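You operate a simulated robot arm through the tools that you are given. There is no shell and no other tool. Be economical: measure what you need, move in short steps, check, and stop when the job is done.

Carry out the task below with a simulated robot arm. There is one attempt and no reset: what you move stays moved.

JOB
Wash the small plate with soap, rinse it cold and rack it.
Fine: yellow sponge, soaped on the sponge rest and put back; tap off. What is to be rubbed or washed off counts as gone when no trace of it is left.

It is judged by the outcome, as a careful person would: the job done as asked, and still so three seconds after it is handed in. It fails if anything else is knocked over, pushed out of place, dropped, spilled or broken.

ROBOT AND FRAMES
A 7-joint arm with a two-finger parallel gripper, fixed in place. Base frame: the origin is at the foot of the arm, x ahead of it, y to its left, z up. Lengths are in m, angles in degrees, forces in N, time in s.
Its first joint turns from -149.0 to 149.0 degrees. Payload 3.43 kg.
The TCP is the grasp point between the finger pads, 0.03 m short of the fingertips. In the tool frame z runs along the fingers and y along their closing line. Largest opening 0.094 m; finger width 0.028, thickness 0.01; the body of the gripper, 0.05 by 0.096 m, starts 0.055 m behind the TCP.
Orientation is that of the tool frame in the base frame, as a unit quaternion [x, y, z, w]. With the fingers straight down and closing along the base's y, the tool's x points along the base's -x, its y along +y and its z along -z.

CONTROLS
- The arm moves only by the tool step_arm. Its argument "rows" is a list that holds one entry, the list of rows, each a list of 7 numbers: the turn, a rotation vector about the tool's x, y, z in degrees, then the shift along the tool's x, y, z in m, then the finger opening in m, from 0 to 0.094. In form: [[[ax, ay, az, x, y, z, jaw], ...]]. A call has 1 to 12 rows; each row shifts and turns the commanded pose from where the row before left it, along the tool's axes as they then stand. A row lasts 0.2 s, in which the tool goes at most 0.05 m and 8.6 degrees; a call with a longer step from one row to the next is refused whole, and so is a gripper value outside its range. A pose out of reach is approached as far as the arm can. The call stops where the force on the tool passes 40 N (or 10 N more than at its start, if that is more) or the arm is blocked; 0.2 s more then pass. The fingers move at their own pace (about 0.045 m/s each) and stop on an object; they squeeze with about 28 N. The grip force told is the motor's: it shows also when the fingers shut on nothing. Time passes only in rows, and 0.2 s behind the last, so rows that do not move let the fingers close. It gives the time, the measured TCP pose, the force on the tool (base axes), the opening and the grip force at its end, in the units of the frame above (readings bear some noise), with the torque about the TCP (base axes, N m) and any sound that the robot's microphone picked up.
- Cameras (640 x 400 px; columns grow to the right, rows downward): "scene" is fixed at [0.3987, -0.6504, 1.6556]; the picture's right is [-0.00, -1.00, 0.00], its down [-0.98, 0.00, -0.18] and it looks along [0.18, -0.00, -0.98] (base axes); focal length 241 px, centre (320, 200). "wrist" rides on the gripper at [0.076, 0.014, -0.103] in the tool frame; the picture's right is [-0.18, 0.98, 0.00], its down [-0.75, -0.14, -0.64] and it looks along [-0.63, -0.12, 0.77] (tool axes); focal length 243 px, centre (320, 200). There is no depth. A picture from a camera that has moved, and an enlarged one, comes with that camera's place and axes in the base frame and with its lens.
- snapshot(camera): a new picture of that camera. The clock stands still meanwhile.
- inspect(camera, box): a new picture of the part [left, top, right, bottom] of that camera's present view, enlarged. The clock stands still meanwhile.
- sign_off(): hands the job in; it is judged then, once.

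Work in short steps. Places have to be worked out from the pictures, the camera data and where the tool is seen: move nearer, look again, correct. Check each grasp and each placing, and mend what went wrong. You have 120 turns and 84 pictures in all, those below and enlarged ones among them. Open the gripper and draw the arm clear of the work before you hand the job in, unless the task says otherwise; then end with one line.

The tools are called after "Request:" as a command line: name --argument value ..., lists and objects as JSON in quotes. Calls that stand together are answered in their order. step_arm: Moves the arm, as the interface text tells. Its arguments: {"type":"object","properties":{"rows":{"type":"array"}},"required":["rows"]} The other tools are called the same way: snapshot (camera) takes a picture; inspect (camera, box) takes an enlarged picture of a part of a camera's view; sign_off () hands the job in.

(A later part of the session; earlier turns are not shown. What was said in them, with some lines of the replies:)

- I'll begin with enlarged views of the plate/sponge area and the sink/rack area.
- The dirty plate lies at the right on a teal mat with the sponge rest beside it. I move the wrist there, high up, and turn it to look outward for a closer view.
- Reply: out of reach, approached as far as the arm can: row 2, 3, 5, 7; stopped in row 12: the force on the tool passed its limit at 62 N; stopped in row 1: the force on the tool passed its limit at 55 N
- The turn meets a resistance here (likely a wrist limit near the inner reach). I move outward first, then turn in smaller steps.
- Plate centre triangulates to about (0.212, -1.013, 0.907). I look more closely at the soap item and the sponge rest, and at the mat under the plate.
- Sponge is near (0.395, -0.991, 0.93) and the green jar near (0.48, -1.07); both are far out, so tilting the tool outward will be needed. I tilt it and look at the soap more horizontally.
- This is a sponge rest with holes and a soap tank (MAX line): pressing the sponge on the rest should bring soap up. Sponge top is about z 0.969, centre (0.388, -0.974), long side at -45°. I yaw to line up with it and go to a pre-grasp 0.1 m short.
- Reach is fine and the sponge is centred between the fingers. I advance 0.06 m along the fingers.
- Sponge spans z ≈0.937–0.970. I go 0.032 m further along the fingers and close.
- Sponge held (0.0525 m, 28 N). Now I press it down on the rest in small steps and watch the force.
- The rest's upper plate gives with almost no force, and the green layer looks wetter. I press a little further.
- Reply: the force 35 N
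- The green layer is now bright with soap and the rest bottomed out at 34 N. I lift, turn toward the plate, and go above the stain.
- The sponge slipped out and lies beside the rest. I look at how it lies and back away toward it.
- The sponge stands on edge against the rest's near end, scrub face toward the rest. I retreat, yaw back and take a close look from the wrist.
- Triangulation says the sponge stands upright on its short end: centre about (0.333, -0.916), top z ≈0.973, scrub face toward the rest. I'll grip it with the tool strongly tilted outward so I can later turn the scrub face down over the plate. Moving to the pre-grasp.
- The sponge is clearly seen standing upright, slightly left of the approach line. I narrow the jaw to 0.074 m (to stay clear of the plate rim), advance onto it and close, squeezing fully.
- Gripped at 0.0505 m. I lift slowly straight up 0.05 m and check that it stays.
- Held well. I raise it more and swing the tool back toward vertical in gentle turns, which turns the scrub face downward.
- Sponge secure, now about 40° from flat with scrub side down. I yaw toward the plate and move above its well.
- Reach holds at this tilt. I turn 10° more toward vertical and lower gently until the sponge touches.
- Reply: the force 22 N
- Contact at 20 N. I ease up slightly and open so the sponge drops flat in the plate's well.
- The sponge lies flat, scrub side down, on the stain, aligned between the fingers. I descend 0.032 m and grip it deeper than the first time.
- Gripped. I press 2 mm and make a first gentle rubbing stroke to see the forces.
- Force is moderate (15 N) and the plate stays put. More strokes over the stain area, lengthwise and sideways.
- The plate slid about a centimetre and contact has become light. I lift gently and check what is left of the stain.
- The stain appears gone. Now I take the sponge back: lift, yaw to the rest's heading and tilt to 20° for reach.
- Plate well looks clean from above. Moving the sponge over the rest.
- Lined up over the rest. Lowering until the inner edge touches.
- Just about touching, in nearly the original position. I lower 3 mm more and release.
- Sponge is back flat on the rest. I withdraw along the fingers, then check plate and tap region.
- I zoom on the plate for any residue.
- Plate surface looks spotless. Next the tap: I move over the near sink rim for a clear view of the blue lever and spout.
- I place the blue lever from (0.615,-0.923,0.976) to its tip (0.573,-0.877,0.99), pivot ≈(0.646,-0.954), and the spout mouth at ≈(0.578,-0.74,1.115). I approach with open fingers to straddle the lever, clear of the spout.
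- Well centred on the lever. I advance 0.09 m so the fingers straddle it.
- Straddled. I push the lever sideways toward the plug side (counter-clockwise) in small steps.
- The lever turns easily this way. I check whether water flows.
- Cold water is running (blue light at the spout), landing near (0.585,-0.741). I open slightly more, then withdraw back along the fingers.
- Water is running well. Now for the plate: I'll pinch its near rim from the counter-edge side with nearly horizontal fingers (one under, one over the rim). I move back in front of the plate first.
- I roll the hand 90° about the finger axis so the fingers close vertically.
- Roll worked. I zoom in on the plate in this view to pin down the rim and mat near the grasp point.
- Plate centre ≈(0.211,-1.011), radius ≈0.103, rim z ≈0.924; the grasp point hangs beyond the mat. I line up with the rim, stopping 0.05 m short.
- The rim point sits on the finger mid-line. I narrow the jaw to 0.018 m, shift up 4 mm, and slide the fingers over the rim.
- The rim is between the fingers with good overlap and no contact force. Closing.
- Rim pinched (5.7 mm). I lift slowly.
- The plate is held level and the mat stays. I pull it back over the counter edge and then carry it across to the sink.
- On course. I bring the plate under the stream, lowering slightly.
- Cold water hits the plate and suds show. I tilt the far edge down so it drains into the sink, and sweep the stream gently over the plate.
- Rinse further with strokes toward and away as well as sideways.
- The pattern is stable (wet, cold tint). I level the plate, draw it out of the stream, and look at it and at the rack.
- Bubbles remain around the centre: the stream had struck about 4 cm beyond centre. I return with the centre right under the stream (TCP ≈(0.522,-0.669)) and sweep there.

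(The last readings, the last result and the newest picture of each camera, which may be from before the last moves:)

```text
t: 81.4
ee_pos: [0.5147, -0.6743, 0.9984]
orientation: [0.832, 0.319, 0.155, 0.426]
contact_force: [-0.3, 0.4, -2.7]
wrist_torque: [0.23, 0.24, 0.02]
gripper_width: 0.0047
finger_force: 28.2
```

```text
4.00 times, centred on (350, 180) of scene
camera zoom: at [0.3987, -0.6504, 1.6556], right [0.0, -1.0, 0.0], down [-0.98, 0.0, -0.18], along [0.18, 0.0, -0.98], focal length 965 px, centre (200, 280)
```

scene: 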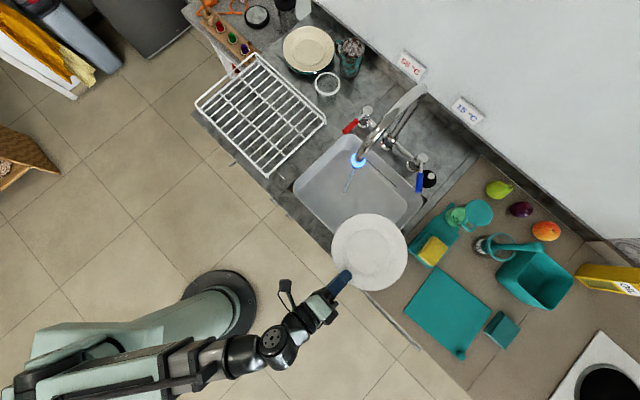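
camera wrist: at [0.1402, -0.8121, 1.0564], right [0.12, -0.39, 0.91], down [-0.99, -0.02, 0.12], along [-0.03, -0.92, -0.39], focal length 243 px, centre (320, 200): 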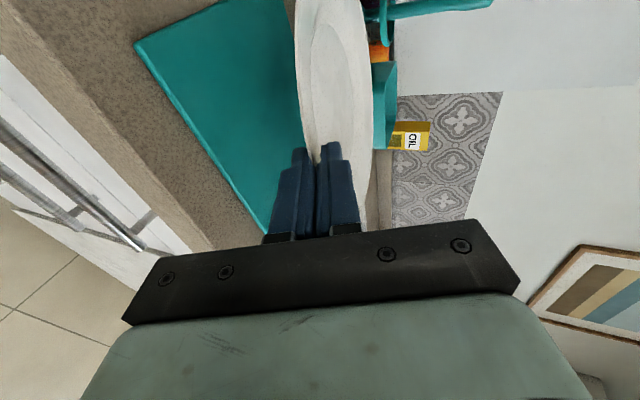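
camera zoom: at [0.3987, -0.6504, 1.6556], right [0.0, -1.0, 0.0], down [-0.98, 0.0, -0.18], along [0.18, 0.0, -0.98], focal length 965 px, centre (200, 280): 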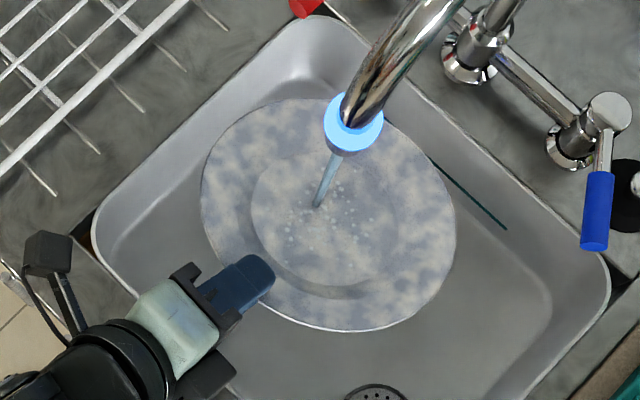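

Bubbles remain around the middle, ~1 cm sideways of the stream. I raster the stream systematically over that area with closely spaced slow lines.

Request:
step_arm --rows '[[[0, 0, 0, -0.012, -0.0082, -0.0114, 0.0], [0, 0, 0, -0.012, -0.0082, -0.0114, 0.0], [0, 0, 0, 0.014, 0, 0, 0.0], [0, 0, 0, 0.014, 0, 0, 0.0], [0, 0, 0, 0.014, 0, 0, 0.0], [0, 0, 0, 0.014, 0, 0, 0.0], [0, 0, 0, 0.014, 0.0047, 0.0065, 0.0], [0, 0, 0, -0.014, 0, 0, 0.0], [0, 0, 0, -0.014, 0, 0, 0.0], [0, 0, 0, -0.014, 0, 0, 0.0], [0, 0, 0, -0.014, 0, 0, 0.0], [0, 0, 0, -0.014, 0.0047, 0.0065, 0.0]]]'

Request:
step_arm --rows '[[[0, 0, 0, 0.014, 0, 0, 0.0], [0, 0, 0, 0.014, 0, 0, 0.0], [0, 0, 0, 0.014, 0, 0, 0.0], [0, 0, 0, 0.014, 0, 0, 0.0], [0, 0, 0, 0.014, 0.0047, 0.0065, 0.0], [0, 0, 0, -0.014, 0, 0, 0.0], [0, 0, 0, -0.014, 0, 0, 0.0], [0, 0, 0, -0.014, 0, 0, 0.0], [0, 0, 0, -0.014, 0, 0, 0.0], [0, 0, 0, -0.014, 0.0047, 0.0065, 0.0]]]'

Request:
step_arm --rows '[[[0, 0, 0, 0.014, 0, 0, 0.0], [0, 0, 0, 0.014, 0, 0, 0.0], [0, 0, 0, 0.014, 0, 0, 0.0], [0, 0, 0, 0.014, 0, 0, 0.0], [0, 0, 0, 0.014, 0.0047, 0.0065, 0.0], [0, 0, 0, -0.014, 0, 0, 0.0], [0, 0, 0, -0.014, 0, 0, 0.0], [0, 0, 0, -0.014, 0, 0, 0.0], [0, 0, 0, -0.014, 0, 0, 0.0], [0, 0, 0, -0.014, 0.0047, 0.0065, 0.0]]]'

Request:
step_arm --rows '[[[0, 0, 0, 0.014, 0, 0, 0.0], [0, 0, 0, 0.014, 0, 0, 0.0], [0, 0, 0, 0.014, 0, 0, 0.0], [0, 0, 0, 0.014, 0, 0, 0.0], [0, 0, 0, 0.014, 0.0047, 0.0065, 0.0], [0, 0, 0, -0.014, 0, 0, 0.0], [0, 0, 0, -0.014, 0, 0, 0.0], [0, 0, 0, -0.007, 0, 0, 0.0]]]'

Request:
inspect --camera "scene" --box '[300, 130, 400, 230]'

```text
t: 84.0
ee_pos: [0.4866, -0.6824, 0.9993]
orientation: [0.832, 0.321, 0.156, 0.426]
contact_force: [0.2, 0.0, -3.2]
wrist_torque: [0.21, 0.22, 0.01]
gripper_width: 0.0048
finger_force: 28.3
```

```text
t: 86.2
ee_pos: [0.4989, -0.6939, 0.999]
orientation: [0.831, 0.321, 0.156, 0.427]
contact_force: [-0.6, 0.2, -3.5]
wrist_torque: [0.26, 0.25, 0.01]
gripper_width: 0.0047
finger_force: 28.3
```

```text
t: 88.4
ee_pos: [0.5117, -0.7058, 0.9993]
orientation: [0.831, 0.321, 0.157, 0.426]
contact_force: [0.5, 0.1, -3.8]
wrist_torque: [0.27, 0.22, -0.04]
gripper_width: 0.0047
finger_force: 27.6
```

```text
t: 90.2
ee_pos: [0.5421, -0.6899, 0.9991]
orientation: [0.832, 0.319, 0.156, 0.427]
contact_force: [0.4, -2.0, -2.9]
wrist_torque: [0.23, 0.23, -0.02]
gripper_width: 0.0048
finger_force: 27.6
```

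```text
4.00 times, centred on (350, 180) of scene
camera zoom: at [0.3987, -0.6504, 1.6556], right [0.0, -1.0, 0.0], down [-0.98, 0.0, -0.18], along [0.18, 0.0, -0.98], focal length 965 px, centre (200, 280)
```

zoom: 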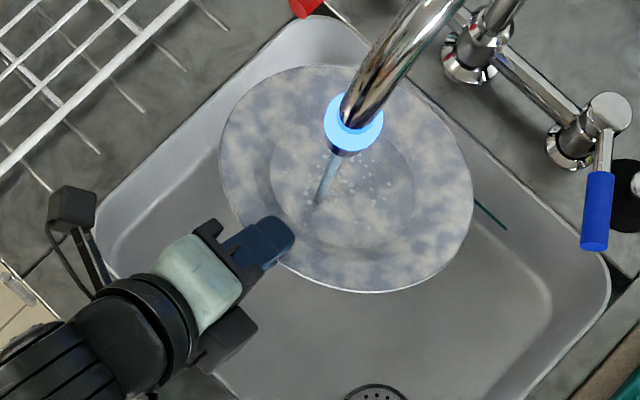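

To compare with the earlier close-up, I draw the plate out of the stream again.

Request:
step_arm --rows '[[[0, 0, 0, 0, -0.0167, -0.0231, 0.0], [0, 0, 0, 0, -0.0167, -0.0231, 0.0], [0, 0, 0, 0, -0.0167, -0.0231, 0.0], [0, 0, 0, 0, -0.0167, -0.0231, 0.0], [0, 0, 0, 0, -0.0167, -0.0231, 0.0], [0, 0, 0, 0, -0.0167, -0.0231, 0.0]]]'

Request:
inspect --camera "scene" --box '[280, 175, 350, 250]'

```text
t: 91.6
ee_pos: [0.4271, -0.5599, 0.9996]
orientation: [0.832, 0.32, 0.156, 0.426]
contact_force: [-0.4, 0.8, -2.6]
wrist_torque: [0.25, 0.26, -0.02]
gripper_width: 0.0047
finger_force: 27.9
```

```text
5.33 times, centred on (315, 212) of scene
camera zoom: at [0.3987, -0.6504, 1.6556], right [0.0, -1.0, 0.0], down [-0.98, 0.0, -0.18], along [0.18, 0.0, -0.98], focal length 1286 px, centre (347, 133)
```

zoom: 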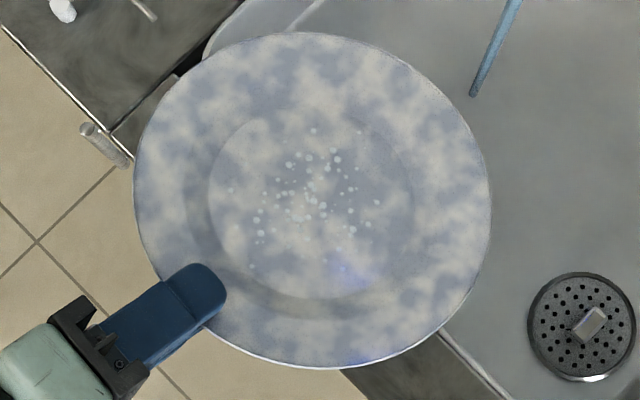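

The dots are identical after 15 s right under the jet, so they are water droplets on the wet surface, not soap; the plate is rinsed. Now I look closely at the rack.

Request:
inspect --camera "scene" --box '[190, 45, 330, 185]'

```text
2.86 times, centred on (260, 115) of scene
camera zoom: at [0.3987, -0.6504, 1.6556], right [0.0, -1.0, 0.0], down [-0.98, 0.0, -0.18], along [0.18, 0.0, -0.98], focal length 689 px, centre (491, 443)
```

zoom: 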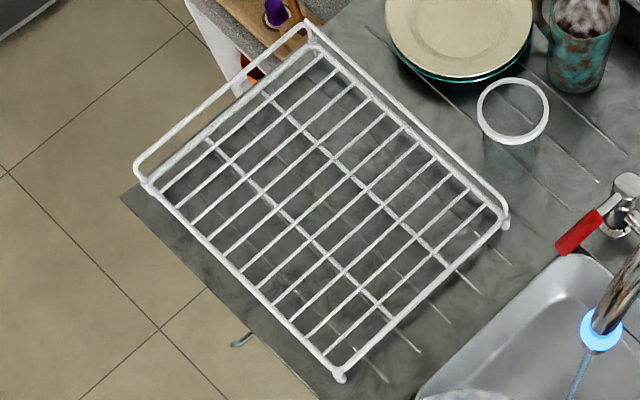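

The rack is a flat grid (z≈0.93) with a rail at its far left; its centre is ≈(0.81,-0.46). I level the plate and carry it over the grid, plate centre to ≈(0.80,-0.475).

Request:
step_arm --rows '[[[-7, 0, 0, 0, 0, 0, 0.0], [-7, 0, 0, 0, 0, 0, 0.0], [0, 0, 0, 0.0373, 0.0071, 0.0073, 0.0], [0, 0, 0, 0.0373, 0.0071, 0.0073, 0.0], [0, 0, 0, 0.0373, 0.0071, 0.0073, 0.0], [0, 0, 0, 0.0373, 0.0071, 0.0073, 0.0], [0, 0, 0, 0.0373, 0.0071, 0.0073, 0.0], [0, 0, 0, 0.0373, 0.0071, 0.0073, 0.0], [0, 0, 0, 0.0373, 0.0071, 0.0073, 0.0], [0, 0, 0, 0.0373, 0.0071, 0.0073, 0.0], [0, 0, 0, 0.0373, 0.0071, 0.0073, 0.0]]]'

Request:
snapshot --camera "scene"

```text
t: 94.0
ee_pos: [0.7391, -0.4098, 1.0313]
orientation: [0.773, 0.299, 0.194, 0.525]
contact_force: [-0.9, 0.1, -3.4]
wrist_torque: [0.26, 0.24, 0.01]
gripper_width: 0.0046
finger_force: 27.7
out of reach, approached as far as the arm can: row 2
```

```text
6 pictures are left
```

scene: 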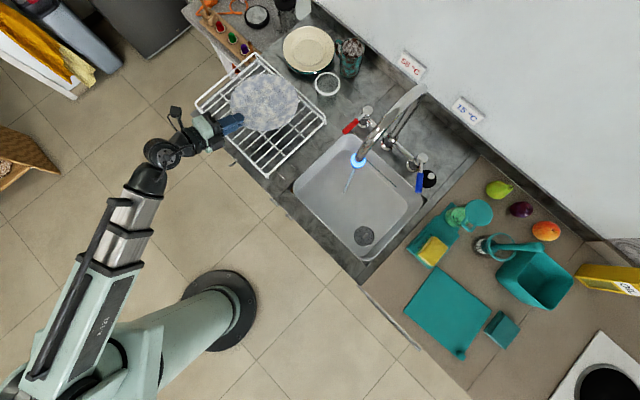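

Plate centre is ≈(0.80,-0.488), within the rack. I lower it toward the grid, watching force.

Request:
step_arm --rows '[[[0, 0, 0, 0, -0.0139, 0.0056, 0.0], [0, 0, 0, 0, -0.0139, 0.0056, 0.0], [0, 0, 0, 0, -0.0111, 0.0045, 0.0], [0, 0, 0, 0, -0.0074, 0.003, 0.0], [0, 0, 0, 0, -0.0046, 0.0019, 0.0]]]'

Request:
step_arm --rows '[[[0, 0, 0, 0, -0.0037, 0.0015, 0.0], [0, 0, 0, 0, 0, 0, 0.0]]]'

```text
t: 95.2
ee_pos: [0.7396, -0.4112, 0.9754]
orientation: [0.774, 0.298, 0.192, 0.525]
contact_force: [-0.8, 0.2, -3.1]
wrist_torque: [0.22, 0.22, 0.03]
gripper_width: 0.0045
finger_force: 27.4
```

```text
t: 95.8
ee_pos: [0.7395, -0.4108, 0.9708]
orientation: [0.774, 0.298, 0.193, 0.524]
contact_force: [-0.9, -0.6, -2.8]
wrist_torque: [0.27, 0.22, 0.01]
gripper_width: 0.0046
finger_force: 28.2
```

Not touching yet; continuing down in 4 mm steps.

Request:
step_arm --rows '[[[0, 0, 0, 0, -0.0037, 0.0015, 0.0], [0, 0, 0, 0, 0, 0, 0.0]]]'

Request:
step_arm --rows '[[[0, 0, 0, 0, -0.0037, 0.0015, 0.0], [0, 0, 0, 0, 0, 0, 0.0]]]'

Request:
step_arm --rows '[[[0, 0, 0, 0, -0.0028, 0.0011, 0.0], [0, 0, 0, 0, 0, 0, 0.0]]]'

```text
t: 96.4
ee_pos: [0.7391, -0.4104, 0.9662]
orientation: [0.773, 0.299, 0.194, 0.525]
contact_force: [0.2, 0.5, -3.5]
wrist_torque: [0.23, 0.23, 0.02]
gripper_width: 0.0048
finger_force: 27.8
```

```text
t: 97.0
ee_pos: [0.74, -0.411, 0.9637]
orientation: [0.774, 0.298, 0.194, 0.524]
contact_force: [-0.4, -0.5, -2.9]
wrist_torque: [0.26, 0.25, 0.02]
gripper_width: 0.0044
finger_force: 27.7
```

```text
t: 97.6
ee_pos: [0.7393, -0.4097, 0.9602]
orientation: [0.774, 0.299, 0.193, 0.524]
contact_force: [-0.6, 0.4, -2.5]
wrist_torque: [0.19, 0.11, 0.02]
gripper_width: 0.0049
finger_force: 28.0
```

Torque is starting to change — first touch. Two more millimetre steps.

Request:
step_arm --rows '[[[0, 0, 0, 0, -0.0028, 0.0011, 0.0], [0, 0, 0, 0, 0, 0, 0.0]]]'

Request:
step_arm --rows '[[[0, 0, 0, 0, -0.0028, 0.0011, 0.0], [0, 0, 0, 0, 0, 0, 0.0]]]'

```text
t: 98.2
ee_pos: [0.7389, -0.4101, 0.9581]
orientation: [0.773, 0.298, 0.194, 0.526]
contact_force: [0.2, 1.4, 0.9]
wrist_torque: [0.01, -0.27, 0.23]
gripper_width: 0.0044
finger_force: 28.2
```

```text
t: 98.8
ee_pos: [0.741, -0.4102, 0.9544]
orientation: [0.773, 0.299, 0.193, 0.524]
contact_force: [1.0, 2.6, 4.2]
wrist_torque: [-0.17, -0.71, 0.32]
gripper_width: 0.0047
finger_force: 27.6
```

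The plate rests on the grid (net upward force). I open slightly and slide the fingers back off the rim.

Request:
step_arm --rows '[[[0, 0, 0, 0, 0, 0, 0.016], [0, 0, 0, 0, 0, 0, 0.016], [0, 0, 0, 0, 0.001, -0.012, 0.018], [0, 0, 0, 0, 0, -0.015, 0.018], [0, 0, 0, 0, 0, -0.02, 0.018], [0, 0, 0, 0, 0, -0.02, 0.018], [0, 0, 0, 0, 0, -0.03, 0.018]]]'

Request:
inspect --camera "scene" --box '[190, 45, 330, 185]'

```text
t: 100.4
ee_pos: [0.6801, -0.3422, 0.9918]
orientation: [0.774, 0.298, 0.194, 0.525]
contact_force: [0.1, -0.3, 0.1]
wrist_torque: [0.0, 0.03, -0.04]
gripper_width: 0.018
finger_force: 0.1
```

```text
2.86 times, centred on (260, 115) of scene
camera zoom: at [0.3987, -0.6504, 1.6556], right [0.0, -1.0, 0.0], down [-0.98, 0.0, -0.18], along [0.18, 0.0, -0.98], focal length 689 px, centre (491, 443)
```

zoom: 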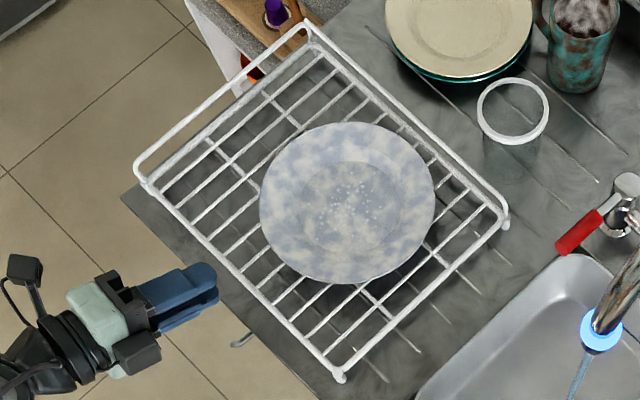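

The plate lies squarely on the rack. I withdraw and return toward the tap side, staying clear of spout and stream.

Request:
step_arm --rows '[[[0, 0, 0, 0, 0, -0.03, 0.018], [0, 0, 0, 0, 0, -0.03, 0.03], [0, 0, 0, 0, 0.0464, -0.0187, 0.05], [0, 0, 0, 0, 0.0464, -0.0187, 0.07], [0, 0, 0, -0.0416, 0.0013, 0.0047, 0.07], [0, 0, 0, -0.0416, 0.0013, 0.0047, 0.07], [0, 0, 0, -0.0416, 0.0013, 0.0047, 0.07], [0, 0, 0, -0.0416, 0.0013, 0.0047, 0.07], [0, 0, 0, -0.0416, 0.0013, 0.0047, 0.07], [0, 0, 0, -0.0416, 0.0013, 0.0047, 0.07], [0, 0, 0, -0.0416, 0.0013, 0.0047, 0.07], [0, 0, 0, -0.0416, 0.0013, 0.0047, 0.07]]]'

Request:
step_arm --rows '[[[0, 0, -7.5, 0, 0, 0, 0.07], [0, 0, -7.5, 0, 0, 0, 0.07], [0, 0, -7.5, 0, 0, 0, 0.07], [0, 0, -7.5, 0, 0, 0, 0.07], [0, 0, -7.5, 0, 0, 0, 0.07], [0, 0, -7.5, 0, 0, 0, 0.07], [0, 0, -7.5, 0, 0, 0, 0.07], [0, 0, -7.5, 0, 0, 0, 0.07], [0, 0, -7.5, 0, 0, 0, 0.07], [0, 0, -7.5, 0, 0, 0, 0.07], [0, 0, -7.5, 0, 0, 0, 0.07], [0, 0, -7.5, 0, 0, 0, 0.07]]]'

```text
t: 103.0
ee_pos: [0.43, -0.5558, 1.1183]
orientation: [0.773, 0.298, 0.194, 0.525]
contact_force: [-0.1, -0.2, 0.1]
wrist_torque: [-0.01, 0.02, 0.02]
gripper_width: 0.0698
finger_force: 0.0
out of reach, approached as far as the arm can: row 7, 8
```

```text
t: 105.6
ee_pos: [0.4298, -0.5565, 1.1198]
orientation: [0.335, 0.758, -0.235, 0.507]
contact_force: [0.4, -0.6, 0.2]
wrist_torque: [0.0, -0.02, -0.01]
gripper_width: 0.07
finger_force: 0.1
```

Now tilt back to 38° and go to the pre-pose in front of the lever.

Request:
step_arm --rows '[[[0, 7.5, 0, 0, 0, 0, 0.07], [0, 7.5, 0, 0, 0, 0, 0.07], [0, 7.5, 0, 0, 0, 0, 0.07], [0, 7.5, 0, 0, 0, 0, 0.07], [0, 0, 0, -0.0244, -0.021, 0.024, 0.07], [0, 0, 0, -0.0244, -0.021, 0.024, 0.07], [0, 0, 0, -0.0244, -0.021, 0.024, 0.07], [0, 0, 0, -0.0244, -0.021, 0.024, 0.07], [0, 0, 0, -0.0244, -0.021, 0.024, 0.07], [0, 0, 0, -0.0244, -0.021, 0.024, 0.07], [0, 0, 0, -0.0244, -0.021, 0.024, 0.07], [0, 0, 0, -0.0244, -0.021, 0.024, 0.07]]]'

Request:
snapshot --camera "wrist"

```text
t: 108.2
ee_pos: [0.4831, -0.8707, 1.0918]
orientation: [0.385, 0.863, -0.14, 0.295]
contact_force: [-0.7, 0.1, 0.3]
wrist_torque: [0.0, -0.03, -0.01]
gripper_width: 0.0699
finger_force: 0.1
```

```text
4 pictures are left
camera wrist: at [0.414, -0.769, 1.126], right [0.83, 0.55, 0.1], down [0.04, -0.23, 0.97], along [0.55, -0.81, -0.21], focal length 243 px, centre (320, 200)
```

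wrist: 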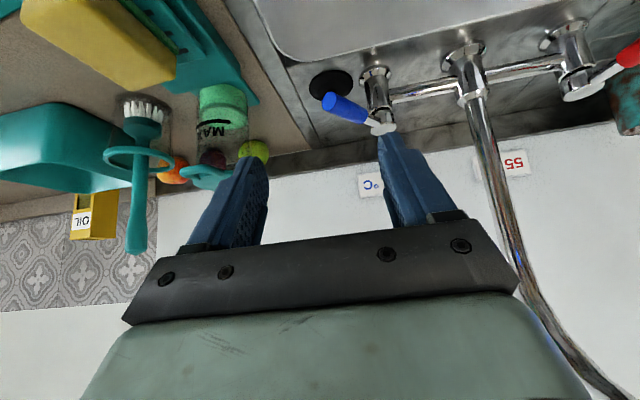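

Same view as when I left it. I advance to straddle the lever again and push it back toward closed.

Request:
step_arm --rows '[[[0, 0, 0, 0, 0, 0.04, 0.07], [0, 0, 0, 0, 0, 0.04, 0.07], [0, 0, 0, 0, 0, 0.04, 0.07], [0, 0, 0, 0, 0.02, 0, 0.07], [0, 0, 0, 0, 0.02, 0, 0.07], [0, 0, 0, 0, 0.015, 0, 0.07], [0, 0, 0, 0, 0.01, 0, 0.07]]]'

Request:
step_arm --rows '[[[0, 0, 0, 0, 0.006, 0, 0.07], [0, 0, 0, 0, 0.006, 0, 0.07]]]'

Request:
snapshot --camera "wrist"

```text
t: 109.8
ee_pos: [0.5815, -0.8843, 0.9946]
orientation: [0.385, 0.864, -0.14, 0.294]
contact_force: [0.8, -0.8, 0.4]
wrist_torque: [0.01, 0.03, -0.01]
gripper_width: 0.0703
finger_force: 0.1
```

```text
t: 110.4
ee_pos: [0.5899, -0.8769, 0.9958]
orientation: [0.385, 0.863, -0.14, 0.294]
contact_force: [-1.1, 0.3, -0.4]
wrist_torque: [-0.03, -0.04, 0.04]
gripper_width: 0.0702
finger_force: 0.0
```

```text
3 pictures are left
camera wrist: at [0.5204, -0.7742, 1.0296], right [0.83, 0.55, 0.1], down [0.04, -0.23, 0.97], along [0.55, -0.81, -0.21], focal length 243 px, centre (320, 200)
```

wrist: 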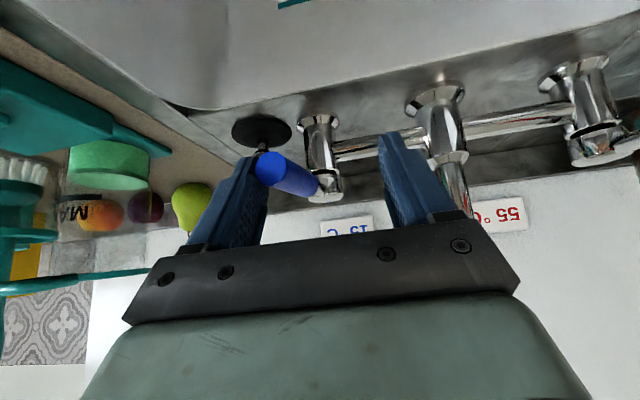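

The lever has come most of the way; about 1 cm of tip travel remains. I push on in small steps, looking for the stop.

Request:
step_arm --rows '[[[0, 0, 0, 0, 0.005, 0, 0.07], [0, 0, 0, 0, 0.004, 0, 0.07]]]'

Request:
step_arm --rows '[[[0, 0, 0, 0, 0.003, 0, 0.07], [0, 0, 0, 0, 0, 0, 0.07]]]'

```text
t: 111.0
ee_pos: [0.597, -0.8707, 0.9957]
orientation: [0.384, 0.864, -0.138, 0.295]
contact_force: [-0.5, -0.2, 1.0]
wrist_torque: [0.0, 0.03, 0.0]
gripper_width: 0.07
finger_force: 0.5
```

```text
t: 111.6
ee_pos: [0.6004, -0.868, 0.9937]
orientation: [0.386, 0.863, -0.14, 0.294]
contact_force: [-1.3, -2.1, 0.2]
wrist_torque: [-0.01, 0.07, 0.04]
gripper_width: 0.0713
finger_force: 1.1
```

Resistance begins and the finger is deflecting — likely the stop. One more small push, then back off and check.

Request:
step_arm --rows '[[[0, 0, 0, 0, 0.003, 0, 0.07], [0, 0, 0, 0, 0, 0, 0.07]]]'

Request:
inspect --camera "scene" --box '[320, 80, 460, 220]'

```text
t: 112.2
ee_pos: [0.6011, -0.8688, 0.9954]
orientation: [0.385, 0.864, -0.14, 0.294]
contact_force: [-7.3, -4.5, 1.9]
wrist_torque: [-0.06, 0.14, 0.04]
gripper_width: 0.0751
finger_force: 4.5
```

```text
2.86 times, centred on (390, 150) of scene
camera zoom: at [0.3987, -0.6504, 1.6556], right [0.0, -1.0, 0.0], down [-0.98, 0.0, -0.18], along [0.18, 0.0, -0.98], focal length 689 px, centre (120, 343)
```

zoom: 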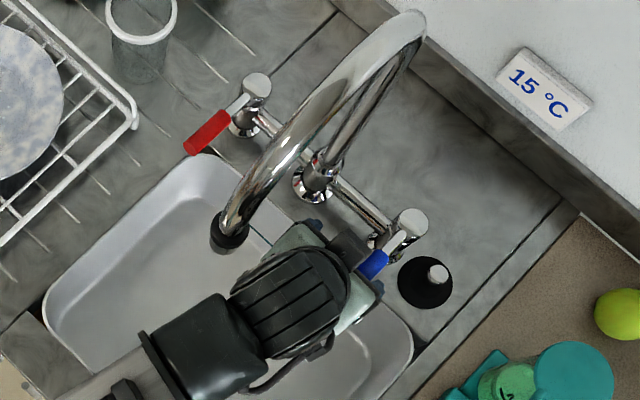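

Water is off and the lever is back at its stop. I ease off, withdraw along the fingers, and draw the arm clear.

Request:
step_arm --rows '[[[0, 0, 0, 0, -0.012, 0, 0.07], [0, 0, 0, 0, -0.012, 0, 0.07], [0, 0, 0, 0, 0, -0.04, 0.07], [0, 0, 0, 0, 0, -0.04, 0.07], [0, 0, 0, 0, 0, -0.04, 0.07], [0, 0, 0, 0.02, -0.01, -0.03, 0.08], [0, 0, 0, 0.02, -0.01, -0.03, 0.08], [0, 0, 0, 0.02, 0, -0.03, 0.08], [0, 0, 0, 0.02, 0, -0.03, 0.08]]]'

Request:
snapshot --camera "scene"

```text
t: 114.2
ee_pos: [0.4314, -0.7365, 1.136]
orientation: [0.385, 0.863, -0.14, 0.294]
contact_force: [0.4, 0.1, 0.3]
wrist_torque: [0.01, -0.01, -0.02]
gripper_width: 0.0802
finger_force: 0.0
```

```text
1 pictures are left
```

scene: 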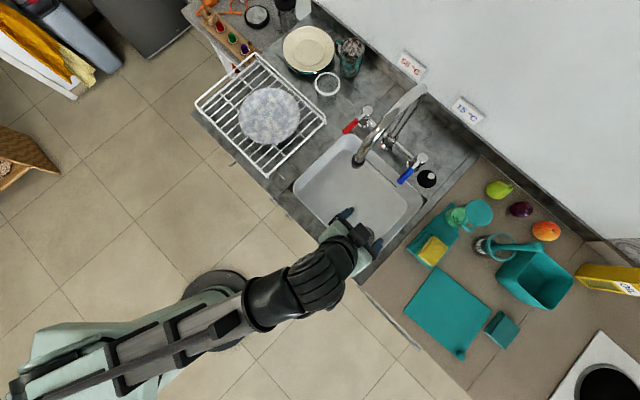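

The tap is off, the plate is on the rack, the sponge is on its rest, and the open gripper is clear of everything. Handing in.

Request:
sign_off

```text
The job is handed in.
```

The small plate was washed with the soaped yellow sponge until no stain showed, rinsed under the cold tap and laid flat on the rack; the sponge is back on its rest and the tap is off, but the sponge slipped from the gripper onto the counter once before washing, and I took the dots still on the wet plate for water drops rather than soap because they did not change under the stream.
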